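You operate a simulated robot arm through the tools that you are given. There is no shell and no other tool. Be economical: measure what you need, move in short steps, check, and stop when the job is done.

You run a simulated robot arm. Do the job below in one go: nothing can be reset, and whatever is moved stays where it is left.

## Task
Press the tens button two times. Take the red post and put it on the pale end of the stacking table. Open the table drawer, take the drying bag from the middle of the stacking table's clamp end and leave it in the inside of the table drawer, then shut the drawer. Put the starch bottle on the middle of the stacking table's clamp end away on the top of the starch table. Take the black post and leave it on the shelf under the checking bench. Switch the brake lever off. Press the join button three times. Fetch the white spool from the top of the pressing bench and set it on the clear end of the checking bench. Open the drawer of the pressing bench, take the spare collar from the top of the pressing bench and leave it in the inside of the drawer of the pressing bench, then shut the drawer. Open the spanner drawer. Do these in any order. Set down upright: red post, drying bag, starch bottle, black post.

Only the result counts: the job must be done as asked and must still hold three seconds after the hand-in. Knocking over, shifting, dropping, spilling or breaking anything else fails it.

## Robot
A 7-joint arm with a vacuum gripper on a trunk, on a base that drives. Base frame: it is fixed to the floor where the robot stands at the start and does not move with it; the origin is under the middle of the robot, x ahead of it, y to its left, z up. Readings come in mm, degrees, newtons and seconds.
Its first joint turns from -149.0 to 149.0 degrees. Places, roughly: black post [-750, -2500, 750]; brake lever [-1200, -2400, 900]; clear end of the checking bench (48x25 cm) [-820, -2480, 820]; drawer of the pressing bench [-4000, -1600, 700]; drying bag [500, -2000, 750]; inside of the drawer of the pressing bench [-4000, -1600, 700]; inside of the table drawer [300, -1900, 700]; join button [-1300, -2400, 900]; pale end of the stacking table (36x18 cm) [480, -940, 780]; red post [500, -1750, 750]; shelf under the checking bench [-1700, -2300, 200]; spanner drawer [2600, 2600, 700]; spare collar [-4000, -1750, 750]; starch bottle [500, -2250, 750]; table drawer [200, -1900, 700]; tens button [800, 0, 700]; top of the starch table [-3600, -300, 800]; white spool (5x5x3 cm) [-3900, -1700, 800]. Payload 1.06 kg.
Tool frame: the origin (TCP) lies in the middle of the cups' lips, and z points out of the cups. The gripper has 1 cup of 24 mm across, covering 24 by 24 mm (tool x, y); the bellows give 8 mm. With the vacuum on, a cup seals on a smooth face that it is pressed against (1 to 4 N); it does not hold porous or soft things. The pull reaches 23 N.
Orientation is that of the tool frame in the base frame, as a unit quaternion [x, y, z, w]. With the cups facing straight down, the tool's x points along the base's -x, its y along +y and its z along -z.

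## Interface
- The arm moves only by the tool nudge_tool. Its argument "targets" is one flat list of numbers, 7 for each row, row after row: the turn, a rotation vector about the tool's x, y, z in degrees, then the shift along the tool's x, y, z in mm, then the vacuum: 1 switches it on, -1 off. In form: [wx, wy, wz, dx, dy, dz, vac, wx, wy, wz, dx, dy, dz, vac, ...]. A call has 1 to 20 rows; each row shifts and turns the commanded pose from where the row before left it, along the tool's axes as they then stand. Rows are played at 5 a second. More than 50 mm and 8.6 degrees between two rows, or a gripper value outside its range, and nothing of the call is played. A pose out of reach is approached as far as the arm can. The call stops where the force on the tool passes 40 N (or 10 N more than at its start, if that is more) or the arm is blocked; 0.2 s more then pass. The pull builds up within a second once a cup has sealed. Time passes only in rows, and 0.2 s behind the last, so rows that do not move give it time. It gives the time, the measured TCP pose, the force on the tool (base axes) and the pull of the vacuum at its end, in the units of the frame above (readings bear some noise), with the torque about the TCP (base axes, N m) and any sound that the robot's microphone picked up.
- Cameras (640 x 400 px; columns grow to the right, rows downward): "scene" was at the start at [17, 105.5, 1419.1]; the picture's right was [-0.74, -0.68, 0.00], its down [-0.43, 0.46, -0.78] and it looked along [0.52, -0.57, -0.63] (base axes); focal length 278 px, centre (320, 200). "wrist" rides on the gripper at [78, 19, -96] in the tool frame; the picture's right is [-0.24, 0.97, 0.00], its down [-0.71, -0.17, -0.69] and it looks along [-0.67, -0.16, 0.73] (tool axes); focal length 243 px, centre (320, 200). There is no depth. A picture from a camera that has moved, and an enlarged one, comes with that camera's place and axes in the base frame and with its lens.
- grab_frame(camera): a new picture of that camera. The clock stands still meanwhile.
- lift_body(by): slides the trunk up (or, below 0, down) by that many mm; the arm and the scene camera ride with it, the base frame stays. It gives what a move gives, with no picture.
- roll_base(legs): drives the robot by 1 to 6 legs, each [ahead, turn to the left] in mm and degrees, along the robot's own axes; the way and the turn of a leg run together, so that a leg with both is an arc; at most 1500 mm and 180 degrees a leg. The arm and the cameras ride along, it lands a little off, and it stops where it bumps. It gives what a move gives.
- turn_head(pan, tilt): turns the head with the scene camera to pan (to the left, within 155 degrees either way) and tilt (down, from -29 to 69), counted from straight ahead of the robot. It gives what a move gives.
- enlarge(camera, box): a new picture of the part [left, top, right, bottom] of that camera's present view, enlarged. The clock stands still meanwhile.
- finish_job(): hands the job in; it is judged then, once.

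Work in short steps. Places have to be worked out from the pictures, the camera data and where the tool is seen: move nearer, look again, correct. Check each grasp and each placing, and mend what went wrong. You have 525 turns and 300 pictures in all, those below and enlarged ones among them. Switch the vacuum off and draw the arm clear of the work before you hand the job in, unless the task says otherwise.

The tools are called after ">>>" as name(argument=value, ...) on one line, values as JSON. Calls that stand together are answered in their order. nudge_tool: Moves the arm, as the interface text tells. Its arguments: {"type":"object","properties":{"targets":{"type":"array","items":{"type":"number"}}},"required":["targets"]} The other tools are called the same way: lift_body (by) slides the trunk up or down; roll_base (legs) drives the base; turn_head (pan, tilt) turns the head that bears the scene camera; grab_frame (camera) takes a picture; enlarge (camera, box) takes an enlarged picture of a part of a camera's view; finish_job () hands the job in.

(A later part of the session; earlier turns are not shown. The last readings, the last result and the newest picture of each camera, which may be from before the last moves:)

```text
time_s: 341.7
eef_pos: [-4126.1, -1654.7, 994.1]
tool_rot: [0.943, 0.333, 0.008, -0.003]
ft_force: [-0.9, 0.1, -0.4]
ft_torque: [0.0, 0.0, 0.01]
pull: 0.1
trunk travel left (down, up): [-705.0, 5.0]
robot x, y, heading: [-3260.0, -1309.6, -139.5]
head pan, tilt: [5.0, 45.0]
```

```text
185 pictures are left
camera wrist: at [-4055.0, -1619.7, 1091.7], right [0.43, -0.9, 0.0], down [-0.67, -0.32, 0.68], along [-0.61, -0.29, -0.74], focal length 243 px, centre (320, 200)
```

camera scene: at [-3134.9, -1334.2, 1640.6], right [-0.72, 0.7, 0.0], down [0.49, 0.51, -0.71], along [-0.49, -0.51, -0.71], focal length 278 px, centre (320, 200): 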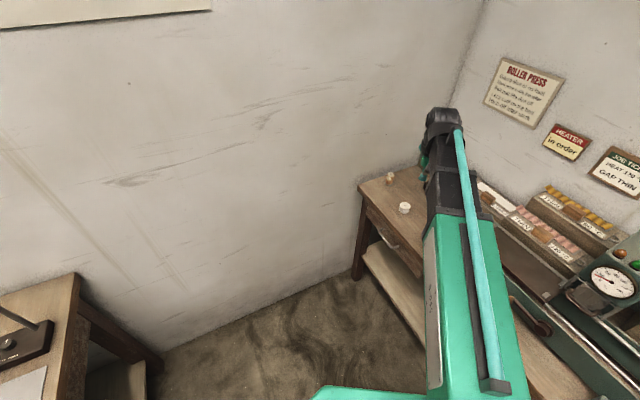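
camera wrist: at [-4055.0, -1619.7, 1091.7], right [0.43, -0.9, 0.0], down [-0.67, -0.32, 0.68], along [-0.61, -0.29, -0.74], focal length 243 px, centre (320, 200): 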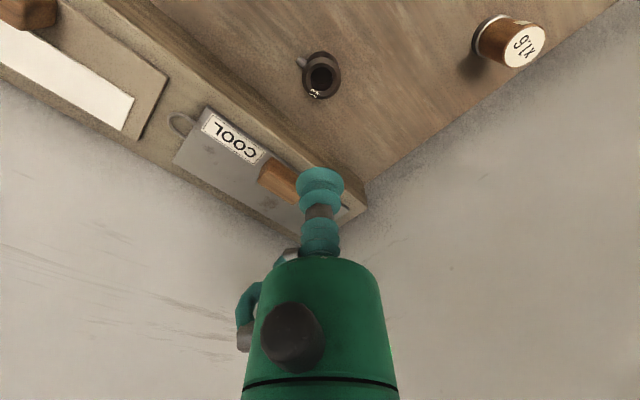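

>>> enlarge(camera="wrist", box=[270, 30, 370, 110])

```text
5.00 times, centred on (320, 70) of wrist
camera zoom: at [-4055.0, -1619.7, 1091.7], right [0.43, -0.9, 0.0], down [-0.67, -0.32, 0.68], along [-0.61, -0.29, -0.74], focal length 1213 px, centre (320, 850)
```

zoom: 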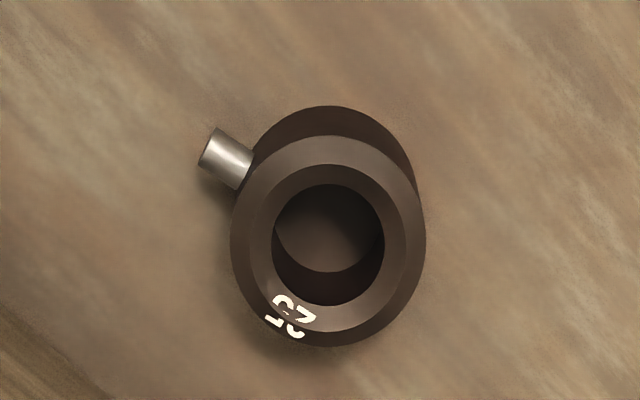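

The collar has an open bore of about cup size. I'll try one centred press on its top first; if it doesn't seal, I'll slide it into the drawer instead.

>>> nudge_tool(targets=[0, 0, 0, 0, 0, 45, -1, 0, 0, 0, 0, 0, 45, -1, 0, 0, 0, 0, 0, 45, -1, 0, 0, 0, 0, 0, 0, -1])

>>> enlarge(camera="wrist", box=[240, 70, 400, 200])

```text
time_s: 342.7
eef_pos: [-4125.7, -1650.2, 858.4]
tool_rot: [0.943, 0.333, 0.006, -0.002]
ft_force: [0.4, -0.2, -0.1]
ft_torque: [0.01, 0.05, -0.02]
pull: 0.1
trunk travel left (down, up): [-705.0, 5.0]
robot x, y, heading: [-3263.1, -1310.3, -139.8]
head pan, tilt: [5.0, 45.0]
```

```text
3.08 times, centred on (320, 135) of wrist
camera zoom: at [-4054.1, -1618.4, 956.1], right [0.43, -0.9, 0.0], down [-0.67, -0.32, 0.68], along [-0.61, -0.29, -0.74], focal length 746 px, centre (320, 400)
```

zoom: 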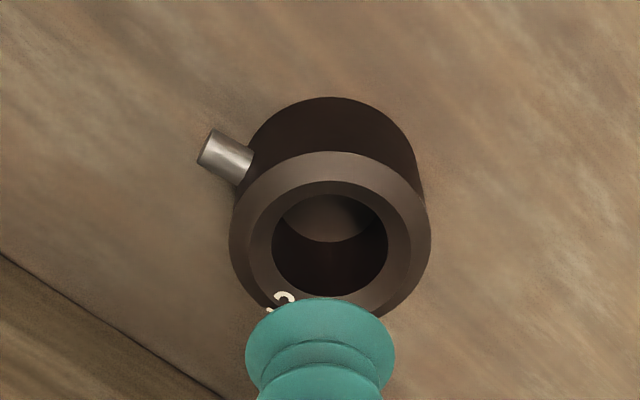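

>>> nudge_tool(targets=[0, 0, 0, -4.5, 2, 20, 1, 0, 0, 0, 0, 0, 20, 1, 0, 0, 0, 0, 0, 5, 1, 0, 0, 0, 0, 0, 0, 1])

>>> enlarge(camera="wrist", box=[240, 70, 400, 200])

```text
time_s: 343.7
eef_pos: [-4126.0, -1655.6, 818.4]
tool_rot: [0.943, 0.334, 0.004, -0.002]
ft_force: [-11.9, -2.7, 36.9]
ft_torque: [0.04, -0.14, -0.03]
pull: 23.4
trunk travel left (down, up): [-705.0, 5.0]
robot x, y, heading: [-3259.0, -1311.0, -139.6]
head pan, tilt: [5.0, 45.0]
```

```text
3.08 times, centred on (320, 135) of wrist
camera zoom: at [-4054.9, -1621.8, 915.8], right [0.43, -0.9, 0.0], down [-0.66, -0.32, 0.68], along [-0.62, -0.29, -0.73], focal length 746 px, centre (320, 400)
```

zoom: 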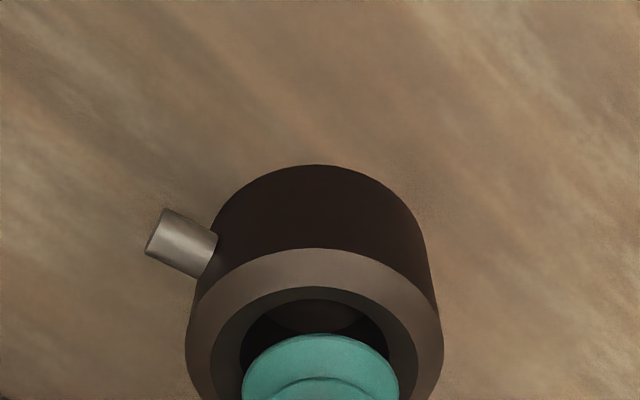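

It sealed. Lift the collar and move it to a temporary spot nearer the bench's front edge.

>>> nudge_tool(targets=[0, 0, 0, 0, 0, -10, 1, 0, 0, 0, 0, 0, -30, 1, 0, 0, 0, 0, 0, -30, 1, 0, 0, 0, 0, 0, -30, 1, 0, 0, 0, 38.5, 18.1, 0, 1, 0, 0, 0, 38.5, 18.1, 0, 1, 0, 0, 0, 38.5, 18.1, 0, 1, 0, 0, 0, 38.5, 18.1, 0, 1, 0, 0, 0, 38.5, 18.1, 0, 1, 0, 0, 0, 38.5, 18.1, 0, 1, 0, 0, 0, 0, 0, 40, 1, 0, 0, 0, 0, 0, 30, 1, 0, 0, 0, 0, 0, 0, 1])

>>> grab_frame(camera="wrist")

```text
time_s: 346.5
eef_pos: [-3880.3, -1595.2, 848.5]
tool_rot: [0.943, 0.333, 0.007, -0.002]
ft_force: [0.2, -0.6, -1.1]
ft_torque: [-0.01, 0.03, -0.02]
pull: 22.7
trunk travel left (down, up): [-705.0, 5.0]
robot x, y, heading: [-3259.0, -1310.7, -139.8]
head pan, tilt: [5.0, 45.0]
```

```text
181 pictures are left
camera wrist: at [-3808.5, -1562.0, 944.9], right [0.43, -0.9, 0.0], down [-0.67, -0.32, 0.67], along [-0.61, -0.29, -0.74], focal length 243 px, centre (320, 200)
```

wrist: 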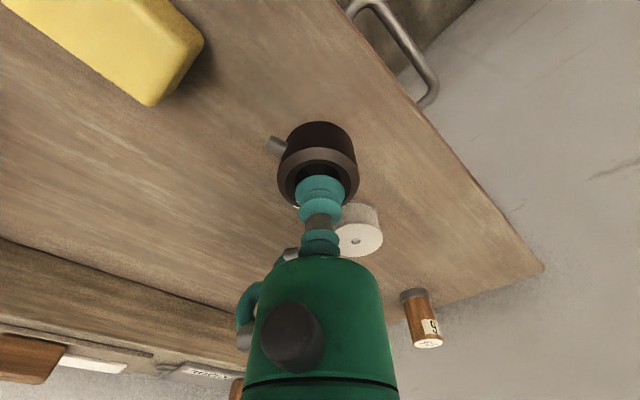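

>>> nudge_tool(targets=[0, 0, 0, 0, 0, 14, 1, 0, 0, 0, 0, 0, 4, 1, 0, 0, 0, 0, 0, 3, 1, 0, 0, 0, 0, 0, 0, 1])

```text
time_s: 347.5
eef_pos: [-3879.6, -1595.2, 824.7]
tool_rot: [0.943, 0.334, 0.007, -0.003]
ft_force: [-0.1, 0.6, -0.3]
ft_torque: [-0.02, 0.0, 0.0]
pull: 22.9
trunk travel left (down, up): [-705.0, 5.0]
robot x, y, heading: [-3259.0, -1313.3, -139.7]
head pan, tilt: [5.0, 45.0]
```

>>> nudge_tool(targets=[0, 0, 0, 0, 0, 2.5, 1, 0, 0, 0, 0, 0, 0, 1])

>>> nudge_tool(targets=[0, 0, 0, 0, 0, 2.5, 1, 0, 0, 0, 0, 0, 0, 1])

```text
time_s: 348.1
eef_pos: [-3878.5, -1594.8, 824.5]
tool_rot: [0.943, 0.333, 0.006, -0.003]
ft_force: [-0.6, 0.2, -0.1]
ft_torque: [-0.01, 0.01, -0.02]
pull: 23.6
trunk travel left (down, up): [-705.0, 5.0]
robot x, y, heading: [-3263.0, -1311.6, -140.1]
head pan, tilt: [5.0, 45.0]
```

```text
time_s: 348.7
eef_pos: [-3879.9, -1596.2, 822.1]
tool_rot: [0.943, 0.333, 0.006, -0.002]
ft_force: [-3.8, -1.1, 10.0]
ft_torque: [0.05, -0.05, -0.02]
pull: 22.8
trunk travel left (down, up): [-705.0, 5.0]
robot x, y, heading: [-3258.6, -1308.7, -139.6]
head pan, tilt: [5.0, 45.0]
```

Down on the bench. Release, rise, and back off 200 mm for the drawer.

>>> nudge_tool(targets=[0, 0, 0, 0, 0, 0, -1, 0, 0, 0, 0, 0, 0, -1, 0, 0, 0, 0, 0, 0, -1, 0, 0, 0, 0, 0, -5, -1, 0, 0, 0, 0, 0, -25, -1, 0, 0, 0, 0, 0, -45, -1, 0, 0, 0, 0, 0, -45, -1, 0, 0, 0, 0, 0, -45, -1, 0, 0, 0, 0, 0, -15, -1])

>>> grab_frame(camera="wrist")

>>> roll_base(legs=[[-200, 0]])

>>> nudge_tool(targets=[0, 0, 0, -11.3, 41.7, 0, -1, 0, 0, 0, -11.3, 41.7, 0, -1, 0, 0, 0, -11.3, 41.7, 0, -1, 0, 0, 0, -11.3, 41.7, 0, -1, 0, 0, 0, -11.3, 41.7, 0, -1, 0, 0, 8, 0, 0, 0, -1, 0, 0, 8, 0, 0, 0, -1, 0, 0, 8, 0, 0, 0, -1, 0, 0, 8, 0, 0, 0, -1, 0, 0, 8, 0, 0, 0, -1, 0, 0, 8, 0, 0, 0, -1, 0, 0, 8, 0, 0, 0, -1, 0, 0, 0, 0, 0, 0, -1])

>>> nudge_tool(targets=[0, -8.18, 0, 0, 0, 0, -1, 0, -8.18, 0, 0, 0, 0, -1, 0, -8.18, 0, 0, 0, 0, -1, 0, -8.18, 0, 0, 0, 0, -1, 0, -8.18, 0, 0, 0, 0, -1, 0, -8.18, 0, 0, 0, 0, -1, 0, -8.18, 0, 0, 0, 0, -1, 0, -8.18, 0, 0, 0, 0, -1, 0, -8.18, 0, 0, 0, 0, -1, 0, -8.18, 0, 0, 0, 0, -1, 0, -8.18, 0, 0, 0, 0, -1, 0, 0, 0, 0, 0, 0, -1])

```text
time_s: 350.7
eef_pos: [-3880.6, -1597.0, 1001.7]
tool_rot: [0.943, 0.333, 0.006, -0.002]
ft_force: [0.4, -1.0, -0.7]
ft_torque: [0.04, 0.02, 0.03]
pull: 0.0
trunk travel left (down, up): [-705.0, 5.0]
robot x, y, heading: [-3264.2, -1314.3, -140.0]
head pan, tilt: [5.0, 45.0]
```

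```text
180 pictures are left
camera wrist: at [-3809.8, -1563.2, 1099.5], right [0.43, -0.9, 0.0], down [-0.67, -0.32, 0.67], along [-0.61, -0.29, -0.74], focal length 243 px, centre (320, 200)
```

wrist: 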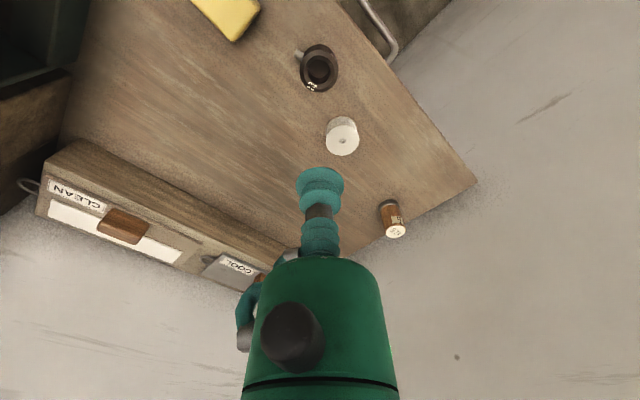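

```text
time_s: 352.3
eef_pos: [-3726.2, -1466.5, 1000.8]
tool_rot: [0.943, 0.333, 0.006, -0.002]
ft_force: [0.4, 0.6, 0.0]
ft_torque: [0.01, 0.02, -0.04]
pull: 0.2
trunk travel left (down, up): [-705.0, 5.0]
robot x, y, heading: [-3106.6, -1180.1, -139.9]
head pan, tilt: [5.0, 45.0]
```

```text
time_s: 355.1
eef_pos: [-3640.3, -1663.1, 1001.1]
tool_rot: [0.989, -0.149, 0.005, -0.006]
ft_force: [0.9, 0.5, -1.2]
ft_torque: [0.01, 0.02, 0.03]
pull: 0.1
trunk travel left (down, up): [-705.0, 5.0]
robot x, y, heading: [-3107.0, -1181.2, -139.8]
head pan, tilt: [5.0, 45.0]
```

```text
time_s: 357.7
eef_pos: [-3641.4, -1665.9, 1001.2]
tool_rot: [0.703, -0.101, -0.696, -0.109]
ft_force: [-0.2, -0.4, -0.3]
ft_torque: [-0.01, 0.02, 0.0]
pull: 0.1
trunk travel left (down, up): [-705.0, 5.0]
robot x, y, heading: [-3107.0, -1180.8, -139.9]
head pan, tilt: [5.0, 45.0]
```

Tool now faces the bench front. Lower to drawer height and look.

>>> nudge_tool(targets=[0, 0, 0, 45, 0, 0, -1, 0, 0, 0, 45, 0, 0, -1, 0, 0, 0, 45, 0, 0, -1, 0, 0, 0, 45, 0, 0, -1, 0, 0, 0, 45, 0, 0, -1, 0, 0, 0, 45, 0, 0, -1, 0, 0, 0, 0, 0, 0, -1])

>>> grab_frame(camera="wrist")

>>> turn_head(pan=-20, tilt=40)

>>> grab_frame(camera="scene")

```text
time_s: 359.3
eef_pos: [-3637.9, -1661.2, 729.6]
tool_rot: [0.703, -0.102, -0.696, -0.109]
ft_force: [-0.7, -0.5, -0.7]
ft_torque: [0.01, -0.05, -0.02]
pull: 0.0
trunk travel left (down, up): [-705.0, 5.0]
robot x, y, heading: [-3109.0, -1183.6, -139.7]
head pan, tilt: [5.0, 45.0]
```

```text
179 pictures are left
camera wrist: at [-3550.7, -1707.6, 652.7], right [-0.29, -0.93, 0.22], down [0.7, -0.04, 0.72], along [-0.66, 0.36, 0.66], focal length 243 px, centre (320, 200)
```

wrist: 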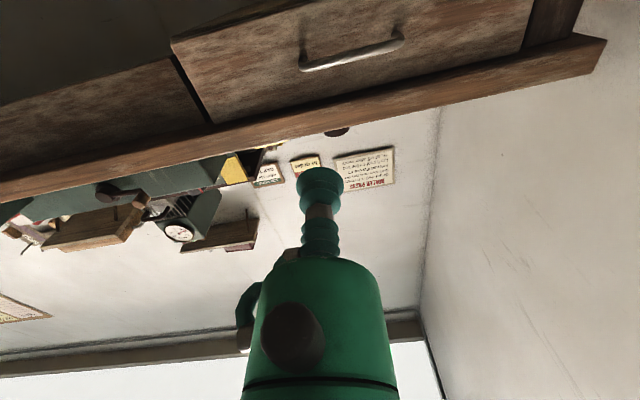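

```text
time_s: 360.2
eef_pos: [-3637.0, -1662.6, 728.8]
tool_rot: [0.702, -0.103, -0.696, -0.109]
ft_force: [-0.2, -0.4, -0.4]
ft_torque: [0.0, -0.01, -0.01]
pull: 0.0
trunk travel left (down, up): [-705.0, 5.0]
robot x, y, heading: [-3104.7, -1181.5, -139.9]
head pan, tilt: [-20.0, 40.0]
```

```text
178 pictures are left
camera scene: at [-3038.9, -1313.1, 1647.8], right [-0.35, 0.94, 0.0], down [0.6, 0.22, -0.77], along [-0.72, -0.26, -0.64], focal length 278 px, centre (320, 200)
```

scene: 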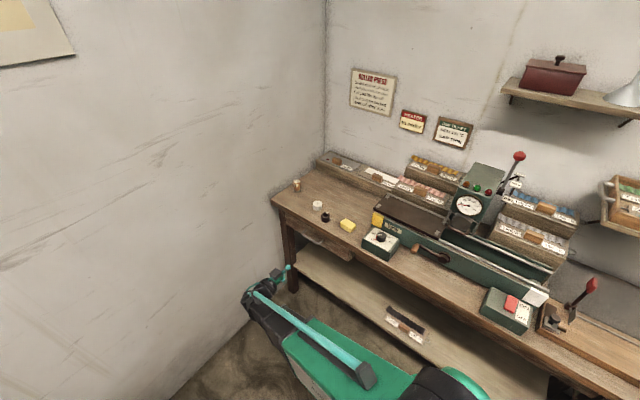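

Handle is in the middle; I'll aim at the plain panel to the north of the handle, slightly lower, and approach.

>>> nudge_tool(targets=[0, 0, 0, 6, -40, 0, -1, 0, 0, 0, 6, -40, 0, -1, 0, 0, 0, 0, 0, 40, -1, 0, 0, 0, 0, 0, 40, -1, 0, 0, 0, 0, 0, 40, -1, 0, 0, 0, 0, 0, 0, -1])

>>> grab_frame(camera="wrist")

```text
time_s: 361.6
eef_pos: [-3728.2, -1551.3, 718.6]
tool_rot: [0.703, -0.101, -0.695, -0.108]
ft_force: [-0.1, 0.0, -0.5]
ft_torque: [-0.02, -0.03, 0.01]
pull: 0.1
trunk travel left (down, up): [-705.0, 5.0]
robot x, y, heading: [-3108.9, -1182.4, -140.0]
head pan, tilt: [-20.0, 40.0]
```

```text
177 pictures are left
camera wrist: at [-3641.3, -1597.0, 641.8], right [-0.29, -0.93, 0.22], down [0.7, -0.04, 0.72], along [-0.66, 0.36, 0.66], focal length 243 px, centre (320, 200)
```

wrist: 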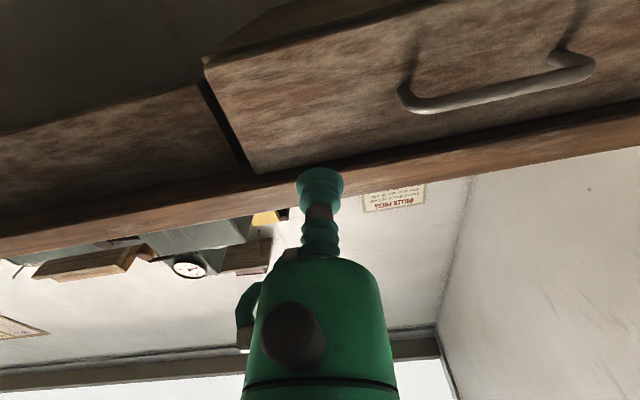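

>>> nudge_tool(targets=[0, 0, 0, 15, 0, 10, 1, 0, 0, 0, 0, 0, 15, 1, 0, 0, 0, 0, 0, 8, 1, 0, 0, 0, 0, 0, 0, 1])

>>> grab_frame(camera="wrist")

```text
time_s: 362.6
eef_pos: [-3758.7, -1540.8, 702.1]
tool_rot: [0.703, -0.102, -0.696, -0.109]
ft_force: [0.7, 0.8, 0.2]
ft_torque: [-0.01, 0.01, 0.0]
pull: 0.0
trunk travel left (down, up): [-705.0, 5.0]
robot x, y, heading: [-3105.3, -1181.6, -139.8]
head pan, tilt: [-20.0, 40.0]
```

```text
176 pictures are left
camera wrist: at [-3672.8, -1586.3, 626.0], right [-0.29, -0.93, 0.22], down [0.7, -0.04, 0.72], along [-0.66, 0.36, 0.66], focal length 243 px, centre (320, 200)
```

wrist: 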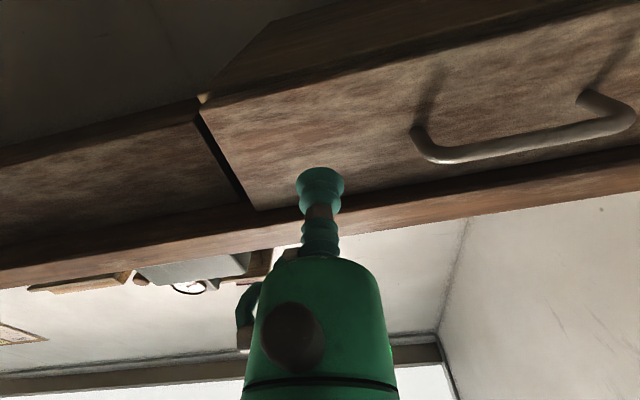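

>>> nudge_tool(targets=[0, 0, 0, 3, 0, 10, 1, 0, 0, 0, 0, 0, 5, 1, 0, 0, 0, 0, 0, 0, 1])

>>> nudge_tool(targets=[0, 0, 0, 0, 0, 4, 1, 0, 0, 0, 0, 0, 4, 1, 0, 0, 0, 0, 0, 0, 1])

>>> nudge_tool(targets=[0, 0, 0, 0, 0, 4, 1, 0, 0, 0, 0, 0, 0, 1])

```text
time_s: 363.4
eef_pos: [-3773.3, -1535.4, 699.0]
tool_rot: [0.703, -0.102, -0.695, -0.109]
ft_force: [0.7, 0.3, 0.4]
ft_torque: [0.03, 0.0, -0.03]
pull: 0.0
trunk travel left (down, up): [-705.0, 5.0]
robot x, y, heading: [-3113.7, -1175.7, -139.8]
head pan, tilt: [-20.0, 40.0]
```

```text
time_s: 364.2
eef_pos: [-3782.2, -1534.1, 698.6]
tool_rot: [0.703, -0.101, -0.696, -0.107]
ft_force: [0.8, -0.1, 0.1]
ft_torque: [-0.03, -0.01, 0.0]
pull: 0.0
trunk travel left (down, up): [-705.0, 5.0]
robot x, y, heading: [-3104.3, -1181.2, -139.9]
head pan, tilt: [-20.0, 40.0]
```

```text
time_s: 364.8
eef_pos: [-3785.5, -1532.8, 698.5]
tool_rot: [0.703, -0.102, -0.696, -0.109]
ft_force: [-0.3, 0.6, 0.7]
ft_torque: [0.0, 0.01, 0.0]
pull: 0.1
trunk travel left (down, up): [-705.0, 5.0]
robot x, y, heading: [-3106.7, -1179.4, -139.7]
head pan, tilt: [-20.0, 40.0]
```

>>> nudge_tool(targets=[0, 0, 0, 0, 0, 4, 1, 0, 0, 0, 0, 0, 0, 1])

>>> nudge_tool(targets=[0, 0, 0, 0, 0, 4, 1, 0, 0, 0, 0, 0, 0, 1])

>>> grab_frame(camera="wrist")

```text
time_s: 365.4
eef_pos: [-3789.7, -1532.0, 698.8]
tool_rot: [0.703, -0.102, -0.696, -0.108]
ft_force: [0.5, -0.7, 0.5]
ft_torque: [0.07, 0.02, 0.03]
pull: 0.0
trunk travel left (down, up): [-705.0, 5.0]
robot x, y, heading: [-3105.1, -1178.7, -139.7]
head pan, tilt: [-20.0, 40.0]
```

```text
time_s: 366.0
eef_pos: [-3792.7, -1530.0, 700.5]
tool_rot: [0.703, -0.101, -0.696, -0.108]
ft_force: [0.5, 0.7, 0.4]
ft_torque: [-0.02, -0.03, 0.03]
pull: 0.0
trunk travel left (down, up): [-705.0, 5.0]
robot x, y, heading: [-3106.4, -1183.6, -139.7]
head pan, tilt: [-20.0, 40.0]
```

```text
175 pictures are left
camera wrist: at [-3706.4, -1575.9, 623.3], right [-0.29, -0.93, 0.22], down [0.7, -0.04, 0.72], along [-0.66, 0.36, 0.66], focal length 243 px, centre (320, 200)
```

wrist: 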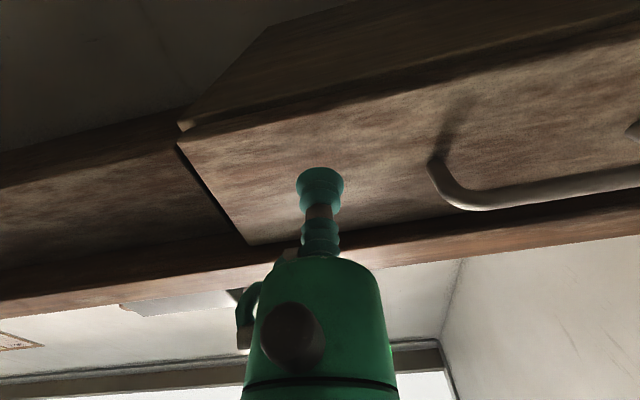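

>>> nudge_tool(targets=[0, 0, 0, 0, 0, 5, 1, 0, 0, 0, 0, 0, 5, 1, 0, 0, 0, 0, 0, 0, 1])

>>> nudge_tool(targets=[0, 0, 0, 0, 0, 4, 1, 0, 0, 0, 0, 0, 0, 1])

>>> nudge_tool(targets=[0, 0, 0, 0, 0, 4, 1, 0, 0, 0, 0, 0, 0, 1])

```text
time_s: 366.8
eef_pos: [-3802.3, -1527.2, 699.2]
tool_rot: [0.702, -0.102, -0.696, -0.109]
ft_force: [-0.5, 0.6, -0.6]
ft_torque: [0.0, -0.02, 0.01]
pull: 0.0
trunk travel left (down, up): [-705.0, 5.0]
robot x, y, heading: [-3105.7, -1182.4, -139.8]
head pan, tilt: [-20.0, 40.0]
```

```text
time_s: 367.4
eef_pos: [-3805.6, -1526.2, 699.8]
tool_rot: [0.702, -0.103, -0.696, -0.109]
ft_force: [0.1, -0.4, 0.8]
ft_torque: [-0.01, 0.03, 0.01]
pull: 0.1
trunk travel left (down, up): [-705.0, 5.0]
robot x, y, heading: [-3110.4, -1182.0, -139.8]
head pan, tilt: [-20.0, 40.0]
```

```text
time_s: 368.0
eef_pos: [-3810.3, -1525.3, 700.5]
tool_rot: [0.702, -0.103, -0.696, -0.109]
ft_force: [2.0, -1.5, -1.0]
ft_torque: [-0.02, 0.09, -0.15]
pull: 23.0
trunk travel left (down, up): [-705.0, 5.0]
robot x, y, heading: [-3111.7, -1181.2, -139.8]
head pan, tilt: [-20.0, 40.0]
```

Sealed. Pull the drawer open, first 60 mm.

>>> nudge_tool(targets=[0, 0, 0, 0, 0, 0, 1, 0, 0, 0, 0, 0, -5, 1, 0, 0, 0, 0, 0, -8, 1, 0, 0, 0, 0, 0, -10, 1, 0, 0, 0, 0, 0, -10, 1, 0, 0, 0, 0, 0, -10, 1, 0, 0, 0, 0, 0, -10, 1, 0, 0, 0, 0, 0, 0, 1])

```text
time_s: 369.8
eef_pos: [-3758.1, -1541.6, 700.7]
tool_rot: [0.703, -0.102, -0.695, -0.109]
ft_force: [-2.5, -5.0, -4.6]
ft_torque: [0.02, 0.09, -0.12]
pull: 22.7
trunk travel left (down, up): [-705.0, 5.0]
robot x, y, heading: [-3105.3, -1181.2, -139.8]
head pan, tilt: [-20.0, 40.0]
```

>>> nudge_tool(targets=[0, 0, 0, 0, 1, -10, 1, 0, 0, 0, 0, 0.2, -14, 1, 0, 0, 0, 0, 0.2, -14, 1, 0, 0, 0, 0, 0.2, -14, 1, 0, 0, 0, 0, 0.2, -14, 1, 0, 0, 0, 0, 0.2, -14, 1, 0, 0, 0, 0, 0.2, -14, 1, 0, 0, 0, 0, 0.2, -14, 1, 0, 0, 0, 0, 0.2, -14, 1, 0, 0, 0, 0, 0.2, -14, 1, 0, 0, 0, 0, 0, 0, 1])

>>> grab_frame(camera="scene")

```text
time_s: 372.2
eef_pos: [-3630.9, -1584.4, 700.7]
tool_rot: [0.703, -0.101, -0.695, -0.109]
ft_force: [-0.3, 0.4, -6.7]
ft_torque: [0.06, 0.05, -0.11]
pull: 22.8
trunk travel left (down, up): [-705.0, 5.0]
robot x, y, heading: [-3109.0, -1181.9, -139.9]
head pan, tilt: [-20.0, 40.0]
```

```text
174 pictures are left
camera scene: at [-3039.3, -1313.5, 1647.8], right [-0.34, 0.94, 0.0], down [0.6, 0.22, -0.77], along [-0.72, -0.26, -0.64], focal length 278 px, centre (320, 200)
```

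scene: 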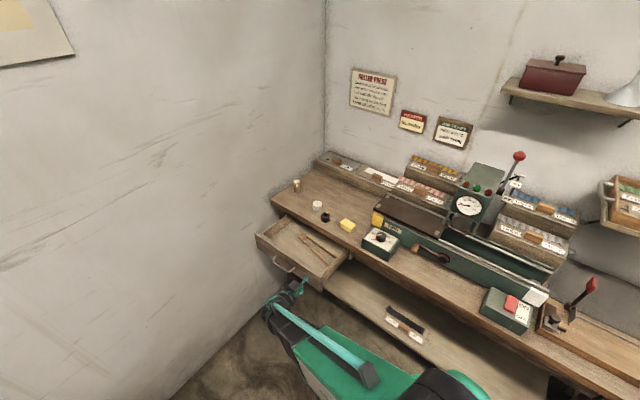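

Open ~190 mm. Zoom into the drawer for a free spot.

>>> enlarge(camera="scene", box=[240, 170, 380, 290])

```text
3.33 times, centred on (310, 230) of scene
camera zoom: at [-3039.3, -1313.5, 1647.8], right [-0.34, 0.94, 0.0], down [0.6, 0.22, -0.77], along [-0.72, -0.26, -0.64], focal length 925 px, centre (353, 100)
```

zoom: 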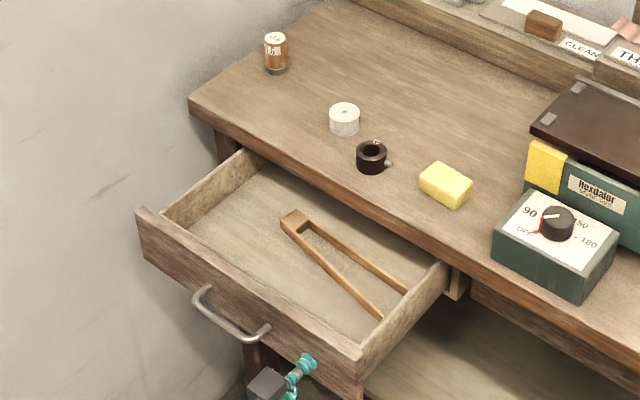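

Free spot on the left of the tongs, about (-3800,-1754). Release, raise, turn the tool down.

>>> nudge_tool(targets=[0, 0, 0, 0, 0, 0, -1, 0, 0, 0, 0, 0, 0, -1, 0, 0, 0, 0, 0, 0, -1, 0, 0, 0, 0, 0, -8, -1, 0, 0, 0, 0, 0, -30, -1, 0, 0, 0, -45, 0, 0, -1, 0, 0, 0, -45, 0, 0, -1, 0, 0, 0, -45, 0, 0, -1, 0, 0, 0, -45, 0, 0, -1, 0, 0, 0, -45, 0, 0, -1, 0, 0, 0, -45, 0, 0, -1])

>>> nudge_tool(targets=[0, 8.18, 0, 0, 0, 0, -1, 0, 8.18, 0, 0, 0, 0, -1, 0, 8.18, 0, 0, 0, 0, -1, 0, 8.18, 0, 0, 0, 0, -1, 0, 8.18, 0, 0, 0, 0, -1, 0, 8.18, 0, 0, 0, 0, -1, 0, 8.18, 0, 0, 0, 0, -1, 0, 8.18, 0, 0, 0, 0, -1, 0, 8.18, 0, 0, 0, 0, -1, 0, 8.18, 0, 0, 0, 0, -1, 0, 8.18, 0, 0, 0, 0, -1, 0, 0, 0, 0, 0, 0, -1])

```text
time_s: 374.6
eef_pos: [-3597.6, -1595.7, 972.8]
tool_rot: [0.703, -0.102, -0.695, -0.11]
ft_force: [-0.1, 0.1, -0.9]
ft_torque: [0.0, -0.02, -0.03]
pull: 0.0
trunk travel left (down, up): [-705.0, 5.0]
robot x, y, heading: [-3101.8, -1177.6, -139.7]
head pan, tilt: [-20.0, 40.0]
```

```text
time_s: 377.2
eef_pos: [-3596.2, -1596.5, 973.7]
tool_rot: [0.989, -0.149, 0.006, -0.005]
ft_force: [-0.4, 0.2, 0.4]
ft_torque: [-0.05, 0.01, 0.0]
pull: 0.1
trunk travel left (down, up): [-705.0, 5.0]
robot x, y, heading: [-3104.7, -1178.5, -139.8]
head pan, tilt: [-20.0, 40.0]
```

>>> nudge_tool(targets=[0, 0, 0, -45.3, 13.8, 0, -1, 0, 0, 0, -45.3, 13.8, 0, -1, 0, 0, 0, -45.3, 13.8, 0, -1, 0, 0, 0, -45.3, 13.8, 0, -1, 0, 0, 0, -45.3, 13.8, 0, -1, 0, 0, 0, -45.3, 13.8, 0, -1, 0, 0, 0, 0, 0, 45, -1, 0, 0, 0, 0, 0, 45, -1, 0, 0, 0, 0, 0, 23, -1, 0, 0, 0, 0, 0, 0, -1])

>>> enlarge(camera="wrist", box=[240, 70, 400, 200])

```text
time_s: 379.4
eef_pos: [-3880.5, -1595.2, 856.5]
tool_rot: [0.989, -0.148, 0.006, -0.004]
ft_force: [0.3, -0.2, -0.4]
ft_torque: [0.03, 0.0, 0.0]
pull: 0.0
trunk travel left (down, up): [-705.0, 5.0]
robot x, y, heading: [-3106.8, -1181.4, -139.6]
head pan, tilt: [-20.0, 40.0]
```

```text
3.08 times, centred on (320, 135) of wrist
camera zoom: at [-3811.6, -1636.8, 953.3], right [-0.51, -0.86, -0.01], down [-0.63, 0.37, 0.68], along [-0.58, 0.36, -0.73], focal length 746 px, centre (320, 400)
```

zoom: 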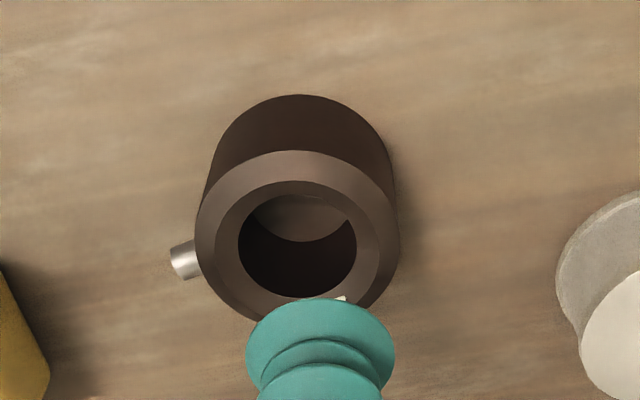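

Shift 4.7 mm sideways and 4.5 mm forward, then press.

>>> nudge_tool(targets=[0, 0, 0, -4.5, -4.7, 20, 1, 0, 0, 0, 0, 0, 11, 1, 0, 0, 0, 0, 0, 4, 1, 0, 0, 0, 0, 0, 2, 1, 0, 0, 0, 0, 0, 0, 1, 0, 0, 0, 0, 0, 0, 1])

```text
time_s: 380.8
eef_pos: [-3881.6, -1587.8, 819.7]
tool_rot: [0.989, -0.148, 0.005, -0.004]
ft_force: [-6.1, -2.1, 18.0]
ft_torque: [-0.04, 0.02, -0.04]
pull: 23.3
trunk travel left (down, up): [-705.0, 5.0]
robot x, y, heading: [-3107.4, -1180.1, -139.6]
head pan, tilt: [-20.0, 40.0]
```

>>> nudge_tool(targets=[0, 0, 0, 0, 0, -15, 1, 0, 0, 0, 0, 0, -35, 1, 0, 0, 0, 0, 0, -35, 1, 0, 0, 0, 0, 0, -35, 1, 0, 0, 0, 31.8, 33.6, 0, 1, 0, 0, 0, 31.8, 33.6, 0, 1, 0, 0, 0, 31.8, 33.6, 0, 1, 0, 0, 0, 31.8, 33.6, 0, 1, 0, 0, 0, 0, 0, 25, 1, 0, 0, 0, 0, 0, 25, 1, 0, 0, 0, 0, 0, 0, 1])

>>> grab_frame(camera="wrist")

```text
time_s: 383.2
eef_pos: [-3801.4, -1754.7, 888.7]
tool_rot: [0.989, -0.149, 0.005, -0.005]
ft_force: [0.2, 0.6, 0.2]
ft_torque: [-0.01, 0.0, 0.02]
pull: 22.6
trunk travel left (down, up): [-705.0, 5.0]
robot x, y, heading: [-3106.7, -1181.6, -139.6]
head pan, tilt: [-20.0, 40.0]
```

```text
171 pictures are left
camera wrist: at [-3733.8, -1797.2, 985.5], right [-0.51, -0.86, -0.01], down [-0.63, 0.37, 0.68], along [-0.58, 0.36, -0.73], focal length 243 px, centre (320, 200)
```

wrist: 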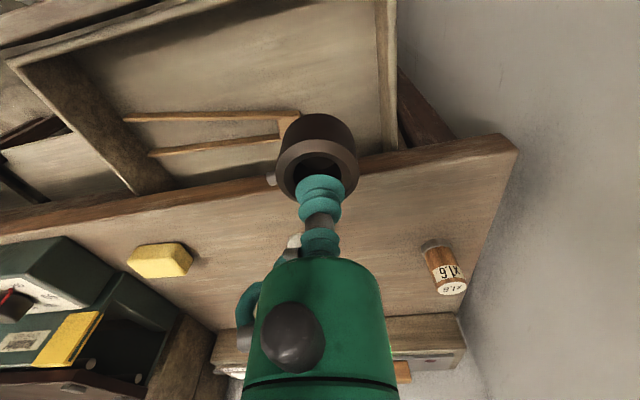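

Landing point is clear floor beside the tongs. Lower.

>>> nudge_tool(targets=[0, 0, 0, 3, 0, 35, 1, 0, 0, 0, 3, 0, 35, 1, 0, 0, 0, 0, 0, 35, 1, 0, 0, 0, 0, 0, 20, 1, 0, 0, 0, 0, 0, 0, 1])

>>> grab_frame(camera="wrist")

```text
time_s: 384.4
eef_pos: [-3793.1, -1755.8, 763.4]
tool_rot: [0.989, -0.149, 0.005, -0.005]
ft_force: [1.2, 0.1, -1.0]
ft_torque: [0.0, 0.02, -0.01]
pull: 22.4
trunk travel left (down, up): [-705.0, 5.0]
robot x, y, heading: [-3107.7, -1179.2, -140.0]
head pan, tilt: [-20.0, 40.0]
```

```text
170 pictures are left
camera wrist: at [-3725.8, -1797.6, 860.5], right [-0.51, -0.86, -0.01], down [-0.63, 0.37, 0.68], along [-0.58, 0.36, -0.73], focal length 243 px, centre (320, 200)
```

wrist: 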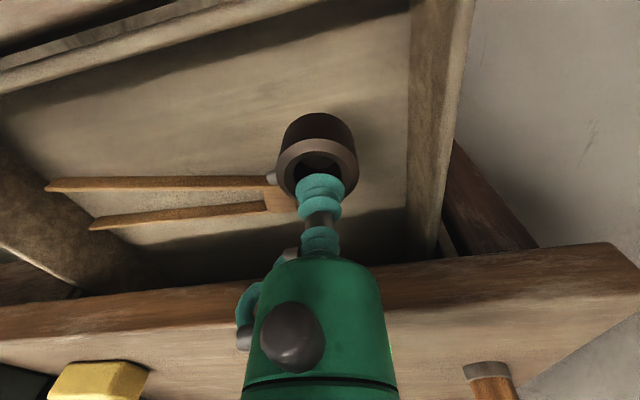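

>>> nudge_tool(targets=[0, 0, 0, 0, 0, 15, 1, 0, 0, 0, 0, 0, 6, 1, 0, 0, 0, 0, 0, 4, 1, 0, 0, 0, 0, 0, 0, 1])

>>> nudge_tool(targets=[0, 0, 0, 0, 0, 4, 1, 0, 0, 0, 0, 0, 0, 1])

>>> nudge_tool(targets=[0, 0, 0, 0, 0, 4, 1, 0, 0, 0, 0, 0, 0, 1])

```text
time_s: 385.4
eef_pos: [-3793.1, -1754.6, 738.8]
tool_rot: [0.989, -0.149, 0.005, -0.006]
ft_force: [0.3, -0.5, -0.3]
ft_torque: [0.0, 0.02, 0.02]
pull: 22.9
trunk travel left (down, up): [-705.0, 5.0]
robot x, y, heading: [-3108.5, -1183.9, -139.7]
head pan, tilt: [-20.0, 40.0]
```

```text
time_s: 386.0
eef_pos: [-3794.1, -1755.9, 734.3]
tool_rot: [0.989, -0.148, 0.004, -0.005]
ft_force: [-0.1, 0.7, -1.1]
ft_torque: [-0.02, 0.04, -0.01]
pull: 22.8
trunk travel left (down, up): [-705.0, 5.0]
robot x, y, heading: [-3105.1, -1184.1, -139.9]
head pan, tilt: [-20.0, 40.0]
```

```text
time_s: 386.6
eef_pos: [-3793.8, -1756.7, 729.9]
tool_rot: [0.989, -0.149, 0.005, -0.005]
ft_force: [0.4, 0.6, -1.1]
ft_torque: [0.01, -0.05, 0.01]
pull: 23.2
trunk travel left (down, up): [-705.0, 5.0]
robot x, y, heading: [-3105.1, -1180.2, -139.6]
head pan, tilt: [-20.0, 40.0]
```

>>> nudge_tool(targets=[0, 0, 0, 0, 0, 4, 1, 0, 0, 0, 0, 0, 4, 1, 0, 0, 0, 0, 0, 0, 1])

>>> nudge_tool(targets=[0, 0, 0, 0, 0, 4, 1, 0, 0, 0, 0, 0, 0, 1])

>>> nudge_tool(targets=[0, 0, 0, 0, 0, 4, 1, 0, 0, 0, 0, 0, 0, 1])

```text
time_s: 387.4
eef_pos: [-3793.4, -1755.7, 722.6]
tool_rot: [0.989, -0.149, 0.005, -0.004]
ft_force: [0.6, 0.7, -0.9]
ft_torque: [0.02, -0.02, 0.02]
pull: 22.7
trunk travel left (down, up): [-705.0, 5.0]
robot x, y, heading: [-3109.4, -1180.0, -139.7]
head pan, tilt: [-20.0, 40.0]
```

```text
time_s: 388.0
eef_pos: [-3792.5, -1755.7, 718.2]
tool_rot: [0.989, -0.148, 0.006, -0.004]
ft_force: [-0.1, 0.3, -0.5]
ft_torque: [0.02, 0.01, 0.0]
pull: 22.9
trunk travel left (down, up): [-705.0, 5.0]
robot x, y, heading: [-3107.5, -1183.2, -139.7]
head pan, tilt: [-20.0, 40.0]
```

```text
time_s: 388.6
eef_pos: [-3793.8, -1755.5, 713.9]
tool_rot: [0.989, -0.149, 0.006, -0.004]
ft_force: [0.3, -0.1, -1.2]
ft_torque: [0.0, 0.03, 0.03]
pull: 22.6
trunk travel left (down, up): [-705.0, 5.0]
robot x, y, heading: [-3108.7, -1182.9, -139.8]
head pan, tilt: [-20.0, 40.0]
```

>>> nudge_tool(targets=[0, 0, 0, 0, 0, 4, 1, 0, 0, 0, 0, 0, 4, 1, 0, 0, 0, 0, 0, 0, 1])

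>>> grab_frame(camera="wrist")

```text
time_s: 389.4
eef_pos: [-3792.5, -1755.2, 707.8]
tool_rot: [0.989, -0.148, 0.004, -0.004]
ft_force: [0.3, -1.2, 9.8]
ft_torque: [-0.03, 0.03, 0.01]
pull: 23.0
trunk travel left (down, up): [-705.0, 5.0]
robot x, y, heading: [-3105.4, -1178.8, -139.9]
head pan, tilt: [-20.0, 40.0]
```

```text
169 pictures are left
camera wrist: at [-3725.1, -1797.2, 804.6], right [-0.51, -0.86, -0.01], down [-0.63, 0.37, 0.68], along [-0.58, 0.36, -0.73], focal length 243 px, centre (320, 200)
```

wrist: 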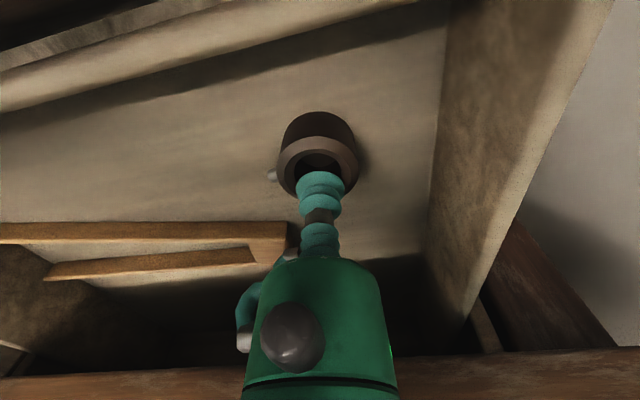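

On the drawer floor. Release and rise.

>>> nudge_tool(targets=[0, 0, 0, 0, 0, -1, -1, 0, 0, 0, 0, 0, 0, -1, 0, 0, 0, 0, 0, 0, -1, 0, 0, 0, 0, 0, 0, -1, 0, 0, 0, 0, 0, -5, -1, 0, 0, 0, 0, 0, -25, -1, 0, 0, 0, 0, 0, -45, -1, 0, 0, 0, 0, 0, -45, -1, 0, 0, 0, 0, 0, -45, -1, 0, 0, 0, 0, 0, -45, -1, 0, 0, 0, 0, 0, -45, -1, 0, 0, 0, 0, 0, 0, -1])

>>> grab_frame(camera="wrist")

```text
time_s: 392.0
eef_pos: [-3796.8, -1756.7, 962.8]
tool_rot: [0.989, -0.149, 0.005, -0.005]
ft_force: [-0.4, 0.3, 0.1]
ft_torque: [0.01, 0.02, 0.01]
pull: 0.0
trunk travel left (down, up): [-705.0, 5.0]
robot x, y, heading: [-3106.3, -1179.5, -140.1]
head pan, tilt: [-20.0, 40.0]
```

```text
168 pictures are left
camera wrist: at [-3729.1, -1798.8, 1058.8], right [-0.51, -0.86, -0.01], down [-0.63, 0.37, 0.68], along [-0.58, 0.36, -0.73], focal length 243 px, centre (320, 200)
```

wrist: 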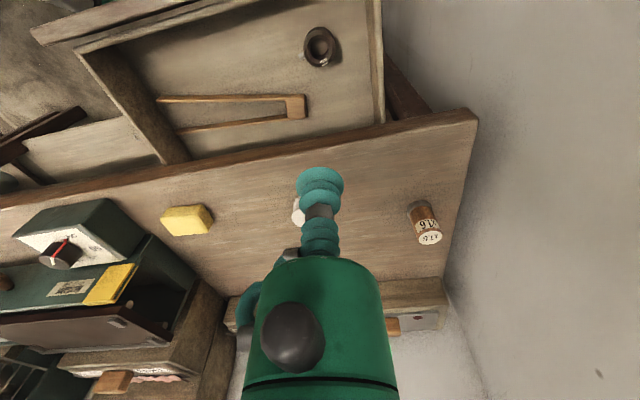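

Collar is in the drawer. Swing back in front of the drawer, tool horizontal.

>>> nudge_tool(targets=[0, 0, 0, 26, -35.4, 0, -1, 0, 0, 0, 26, -35.4, 0, -1, 0, 0, 0, 26, -35.4, 0, -1, 0, 0, 0, 26, -35.4, 0, -1, 0, 0, 0, 26, -35.4, 0, -1, 0, 0, 0, 26, -35.4, 0, -1, 0, -8.18, 0, 0, 0, 0, -1, 0, -8.18, 0, 0, 0, 0, -1, 0, -8.18, 0, 0, 0, 0, -1, 0, -8.18, 0, 0, 0, 0, -1, 0, -8.18, 0, 0, 0, 0, -1, 0, -8.18, 0, 0, 0, 0, -1, 0, -8.18, 0, 0, 0, 0, -1, 0, -8.18, 0, 0, 0, 0, -1, 0, -8.18, 0, 0, 0, 0, -1, 0, -8.18, 0, 0, 0, 0, -1, 0, -8.18, 0, 0, 0, 0, -1, 0, 0, 0, 0, 0, 0, -1])

>>> nudge_tool(targets=[0, 0, 0, 45, 0, 0, -1, 0, 0, 0, 45, 0, 0, -1, 0, 0, 0, 45, 0, 0, -1, 0, 0, 0, 45, 0, 0, -1, 0, 0, 0, 45, 0, 0, -1, 0, 0, 0, 35, 0, 0, -1, 0, 0, 0, 0, 0, 0, -1])

>>> grab_frame(camera="wrist")

```text
time_s: 395.8
eef_pos: [-3584.4, -1600.1, 965.4]
tool_rot: [0.702, -0.102, -0.696, -0.109]
ft_force: [-1.1, -0.7, 0.5]
ft_torque: [0.01, 0.03, 0.0]
pull: 0.0
trunk travel left (down, up): [-705.0, 5.0]
robot x, y, heading: [-3105.0, -1185.4, -140.0]
head pan, tilt: [-20.0, 40.0]
```

```text
time_s: 397.4
eef_pos: [-3581.1, -1599.0, 705.0]
tool_rot: [0.703, -0.101, -0.696, -0.108]
ft_force: [0.5, -0.4, 0.0]
ft_torque: [0.03, 0.0, -0.02]
pull: 0.0
trunk travel left (down, up): [-705.0, 5.0]
robot x, y, heading: [-3106.5, -1182.9, -139.6]
head pan, tilt: [-20.0, 40.0]
```

```text
167 pictures are left
camera wrist: at [-3495.3, -1645.2, 628.8], right [-0.29, -0.93, 0.22], down [0.7, -0.04, 0.72], along [-0.66, 0.36, 0.66], focal length 243 px, centre (320, 200)
```

wrist: 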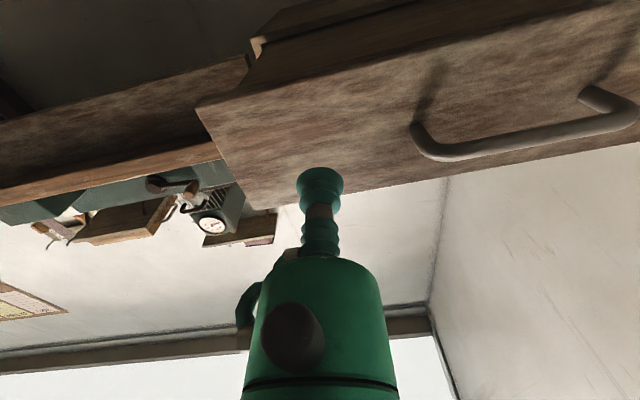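

Push it shut gently.

>>> nudge_tool(targets=[0, 0, 0, 0, 0, 30, -1, 0, 0, 0, 0, 0, 10, -1, 0, 0, 0, 0, 0, 10, -1, 0, 0, 0, 0, -0.2, 12, -1, 0, 0, 0, 0, -0.2, 12, -1, 0, 0, 0, 0, -0.2, 12, -1, 0, 0, 0, 0, -0.2, 12, -1, 0, 0, 0, 0, -0.2, 12, -1, 0, 0, 0, 0, -0.2, 12, -1, 0, 0, 0, 0, -0.2, 12, -1, 0, 0, 0, 0, -0.2, 12, -1, 0, 0, 0, 0, -0.2, 12, -1, 0, 0, 0, 0, -0.2, 12, -1, 0, 0, 0, 0, -0.2, 12, -1, 0, 0, 0, 0, -0.2, 12, -1, 0, 0, 0, 0, -0.2, 12, -1, 0, 0, 0, 0, -0.2, 12, -1, 0, 0, 0, 0, -0.2, 12, -1, 0, 0, 0, 0, 0, 0, -1])

>>> nudge_tool(targets=[0, 0, 0, 0, 0, 8, -1, 0, 0, 0, 0, 0, 8, -1, 0, 0, 0, 0, 0, 0, -1])

```text
time_s: 401.4
eef_pos: [-3801.2, -1528.5, 703.9]
tool_rot: [0.703, -0.102, -0.695, -0.109]
ft_force: [0.2, -0.3, 0.0]
ft_torque: [-0.01, -0.01, -0.02]
pull: 0.1
trunk travel left (down, up): [-705.0, 5.0]
robot x, y, heading: [-3108.1, -1183.0, -139.6]
head pan, tilt: [-20.0, 40.0]
```

```text
time_s: 402.2
eef_pos: [-3815.5, -1522.9, 703.5]
tool_rot: [0.703, -0.1, -0.696, -0.108]
ft_force: [3.9, -1.2, -1.0]
ft_torque: [-0.03, 0.02, -0.02]
pull: 0.0
trunk travel left (down, up): [-705.0, 5.0]
robot x, y, heading: [-3107.7, -1181.2, -139.9]
head pan, tilt: [-20.0, 40.0]
```

>>> nudge_tool(targets=[0, 0, 0, 0, 0, 3, -1, 0, 0, 0, 0, 0, 3, -1, 0, 0, 0, 0, 0, 3, -1, 0, 0, 0, 0, 0, 0, -1])

>>> enlarge(camera="scene", box=[240, 170, 380, 290])

```text
time_s: 403.0
eef_pos: [-3818.2, -1522.7, 704.0]
tool_rot: [0.703, -0.1, -0.696, -0.106]
ft_force: [18.3, -6.2, 0.1]
ft_torque: [-0.02, -0.02, -0.03]
pull: 0.0
trunk travel left (down, up): [-705.0, 5.0]
robot x, y, heading: [-3107.7, -1181.5, -139.3]
head pan, tilt: [-20.0, 40.0]
stopped in row 3: the force on the tool passed its limit at 46 N (the readings are from after the stop); the commanded pose is now the measured one
```

```text
3.33 times, centred on (310, 230) of scene
camera zoom: at [-3036.9, -1312.2, 1647.9], right [-0.35, 0.94, 0.0], down [0.6, 0.23, -0.77], along [-0.72, -0.27, -0.64], focal length 925 px, centre (353, 100)
```

zoom: 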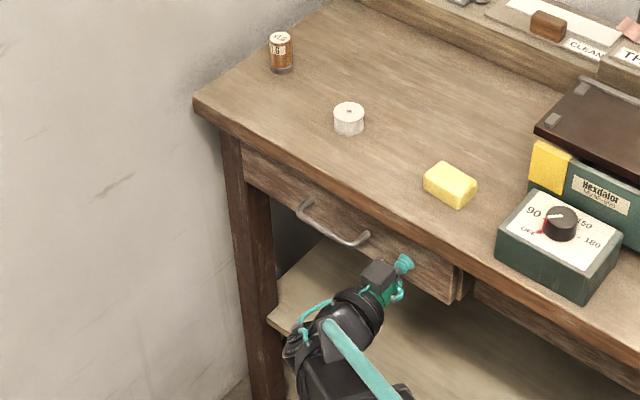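

Drawer is shut. Retract, raise, turn the tool down, and move toward the white spool.

>>> nudge_tool(targets=[0, 0, 0, 0, 0, -20, -1, 0, 0, 0, 0, 0, -45, -1, 0, 0, 0, 0, 0, -45, -1, 0, 0, 0, 0, 0, -45, -1, 0, 0, 0, -45, 0, 0, -1, 0, 0, 0, -45, 0, 0, -1, 0, 0, 0, -45, 0, 0, -1, 0, 0, 0, -45, 0, 0, -1, 0, 0, 0, -45, 0, 0, -1, 0, 0, 0, -45, 0, 0, -1, 0, 0, 0, 0, 0, 0, -1])

>>> nudge_tool(targets=[0, 8.18, 0, 0, 0, 0, -1, 0, 8.18, 0, 0, 0, 0, -1, 0, 8.18, 0, 0, 0, 0, -1, 0, 8.18, 0, 0, 0, 0, -1, 0, 8.18, 0, 0, 0, 0, -1, 0, 8.18, 0, 0, 0, 0, -1, 0, 8.18, 0, 0, 0, 0, -1, 0, 8.18, 0, 0, 0, 0, -1, 0, 8.18, 0, 0, 0, 0, -1, 0, 8.18, 0, 0, 0, 0, -1, 0, 8.18, 0, 0, 0, 0, -1, 0, 0, 0, 0, 0, 0, -1])

>>> roll_base(legs=[[100, 0]])

```text
time_s: 405.4
eef_pos: [-3675.8, -1569.9, 975.5]
tool_rot: [0.704, -0.1, -0.695, -0.107]
ft_force: [0.0, 0.1, 0.2]
ft_torque: [0.01, -0.01, 0.01]
pull: 0.1
trunk travel left (down, up): [-705.0, 5.0]
robot x, y, heading: [-3107.0, -1180.2, -139.5]
head pan, tilt: [-20.0, 40.0]
```

```text
time_s: 408.0
eef_pos: [-3677.0, -1569.3, 975.3]
tool_rot: [0.989, -0.147, 0.007, -0.004]
ft_force: [0.5, -1.0, -0.1]
ft_torque: [0.03, -0.02, 0.03]
pull: 0.0
trunk travel left (down, up): [-705.0, 5.0]
robot x, y, heading: [-3101.3, -1183.5, -139.8]
head pan, tilt: [-20.0, 40.0]
```

```text
time_s: 409.1
eef_pos: [-3753.4, -1635.8, 974.4]
tool_rot: [0.989, -0.147, 0.006, -0.005]
ft_force: [-0.3, 0.2, 0.6]
ft_torque: [-0.02, 0.0, -0.01]
pull: 0.1
trunk travel left (down, up): [-705.0, 5.0]
robot x, y, heading: [-3184.5, -1247.5, -139.6]
head pan, tilt: [-20.0, 40.0]
```

>>> nudge_tool(targets=[0, 0, 0, -43, 17.1, 0, -1, 0, 0, 0, -43, 17.1, 0, -1, 0, 0, 0, -43, 17.1, 0, -1, 0, 0, 0, -43, 17.1, 0, -1, 0, 0, 0, 0, 0, 45, -1, 0, 0, 0, 0, 0, 45, -1, 0, 0, 0, 0, 0, 0, -1])

>>> enlarge(camera="wrist", box=[220, 50, 420, 200])

```text
time_s: 410.7
eef_pos: [-3934.4, -1649.2, 882.4]
tool_rot: [0.989, -0.147, 0.006, -0.006]
ft_force: [-0.7, 0.1, 0.3]
ft_torque: [0.0, 0.01, -0.03]
pull: 0.1
trunk travel left (down, up): [-705.0, 5.0]
robot x, y, heading: [-3181.9, -1248.6, -139.4]
head pan, tilt: [-20.0, 40.0]
```

```text
2.67 times, centred on (320, 125) of wrist
camera zoom: at [-3867.7, -1690.6, 979.2], right [-0.51, -0.86, -0.01], down [-0.64, 0.36, 0.68], along [-0.58, 0.35, -0.73], focal length 647 px, centre (320, 400)
```

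zoom: 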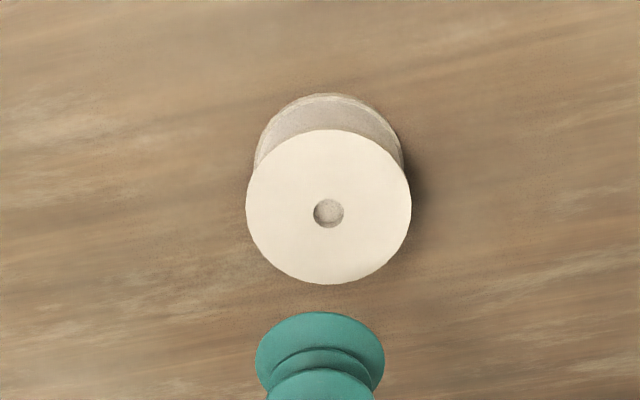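

Centre over the spool (shift 4 forward, 2 sideways) and press.

>>> nudge_tool(targets=[0, 0, 0, -4, 2, 35, 1, 0, 0, 0, 0, 0, 28, 1, 0, 0, 0, 0, 0, 4, 1, 0, 0, 0, 0, 0, 0, 1])

```text
time_s: 411.7
eef_pos: [-3940.1, -1648.9, 816.2]
tool_rot: [0.989, -0.147, 0.005, -0.004]
ft_force: [-5.4, -0.7, 20.8]
ft_torque: [-0.02, 0.01, -0.02]
pull: 23.2
trunk travel left (down, up): [-705.0, 5.0]
robot x, y, heading: [-3186.2, -1243.9, -139.7]
head pan, tilt: [-20.0, 40.0]
```

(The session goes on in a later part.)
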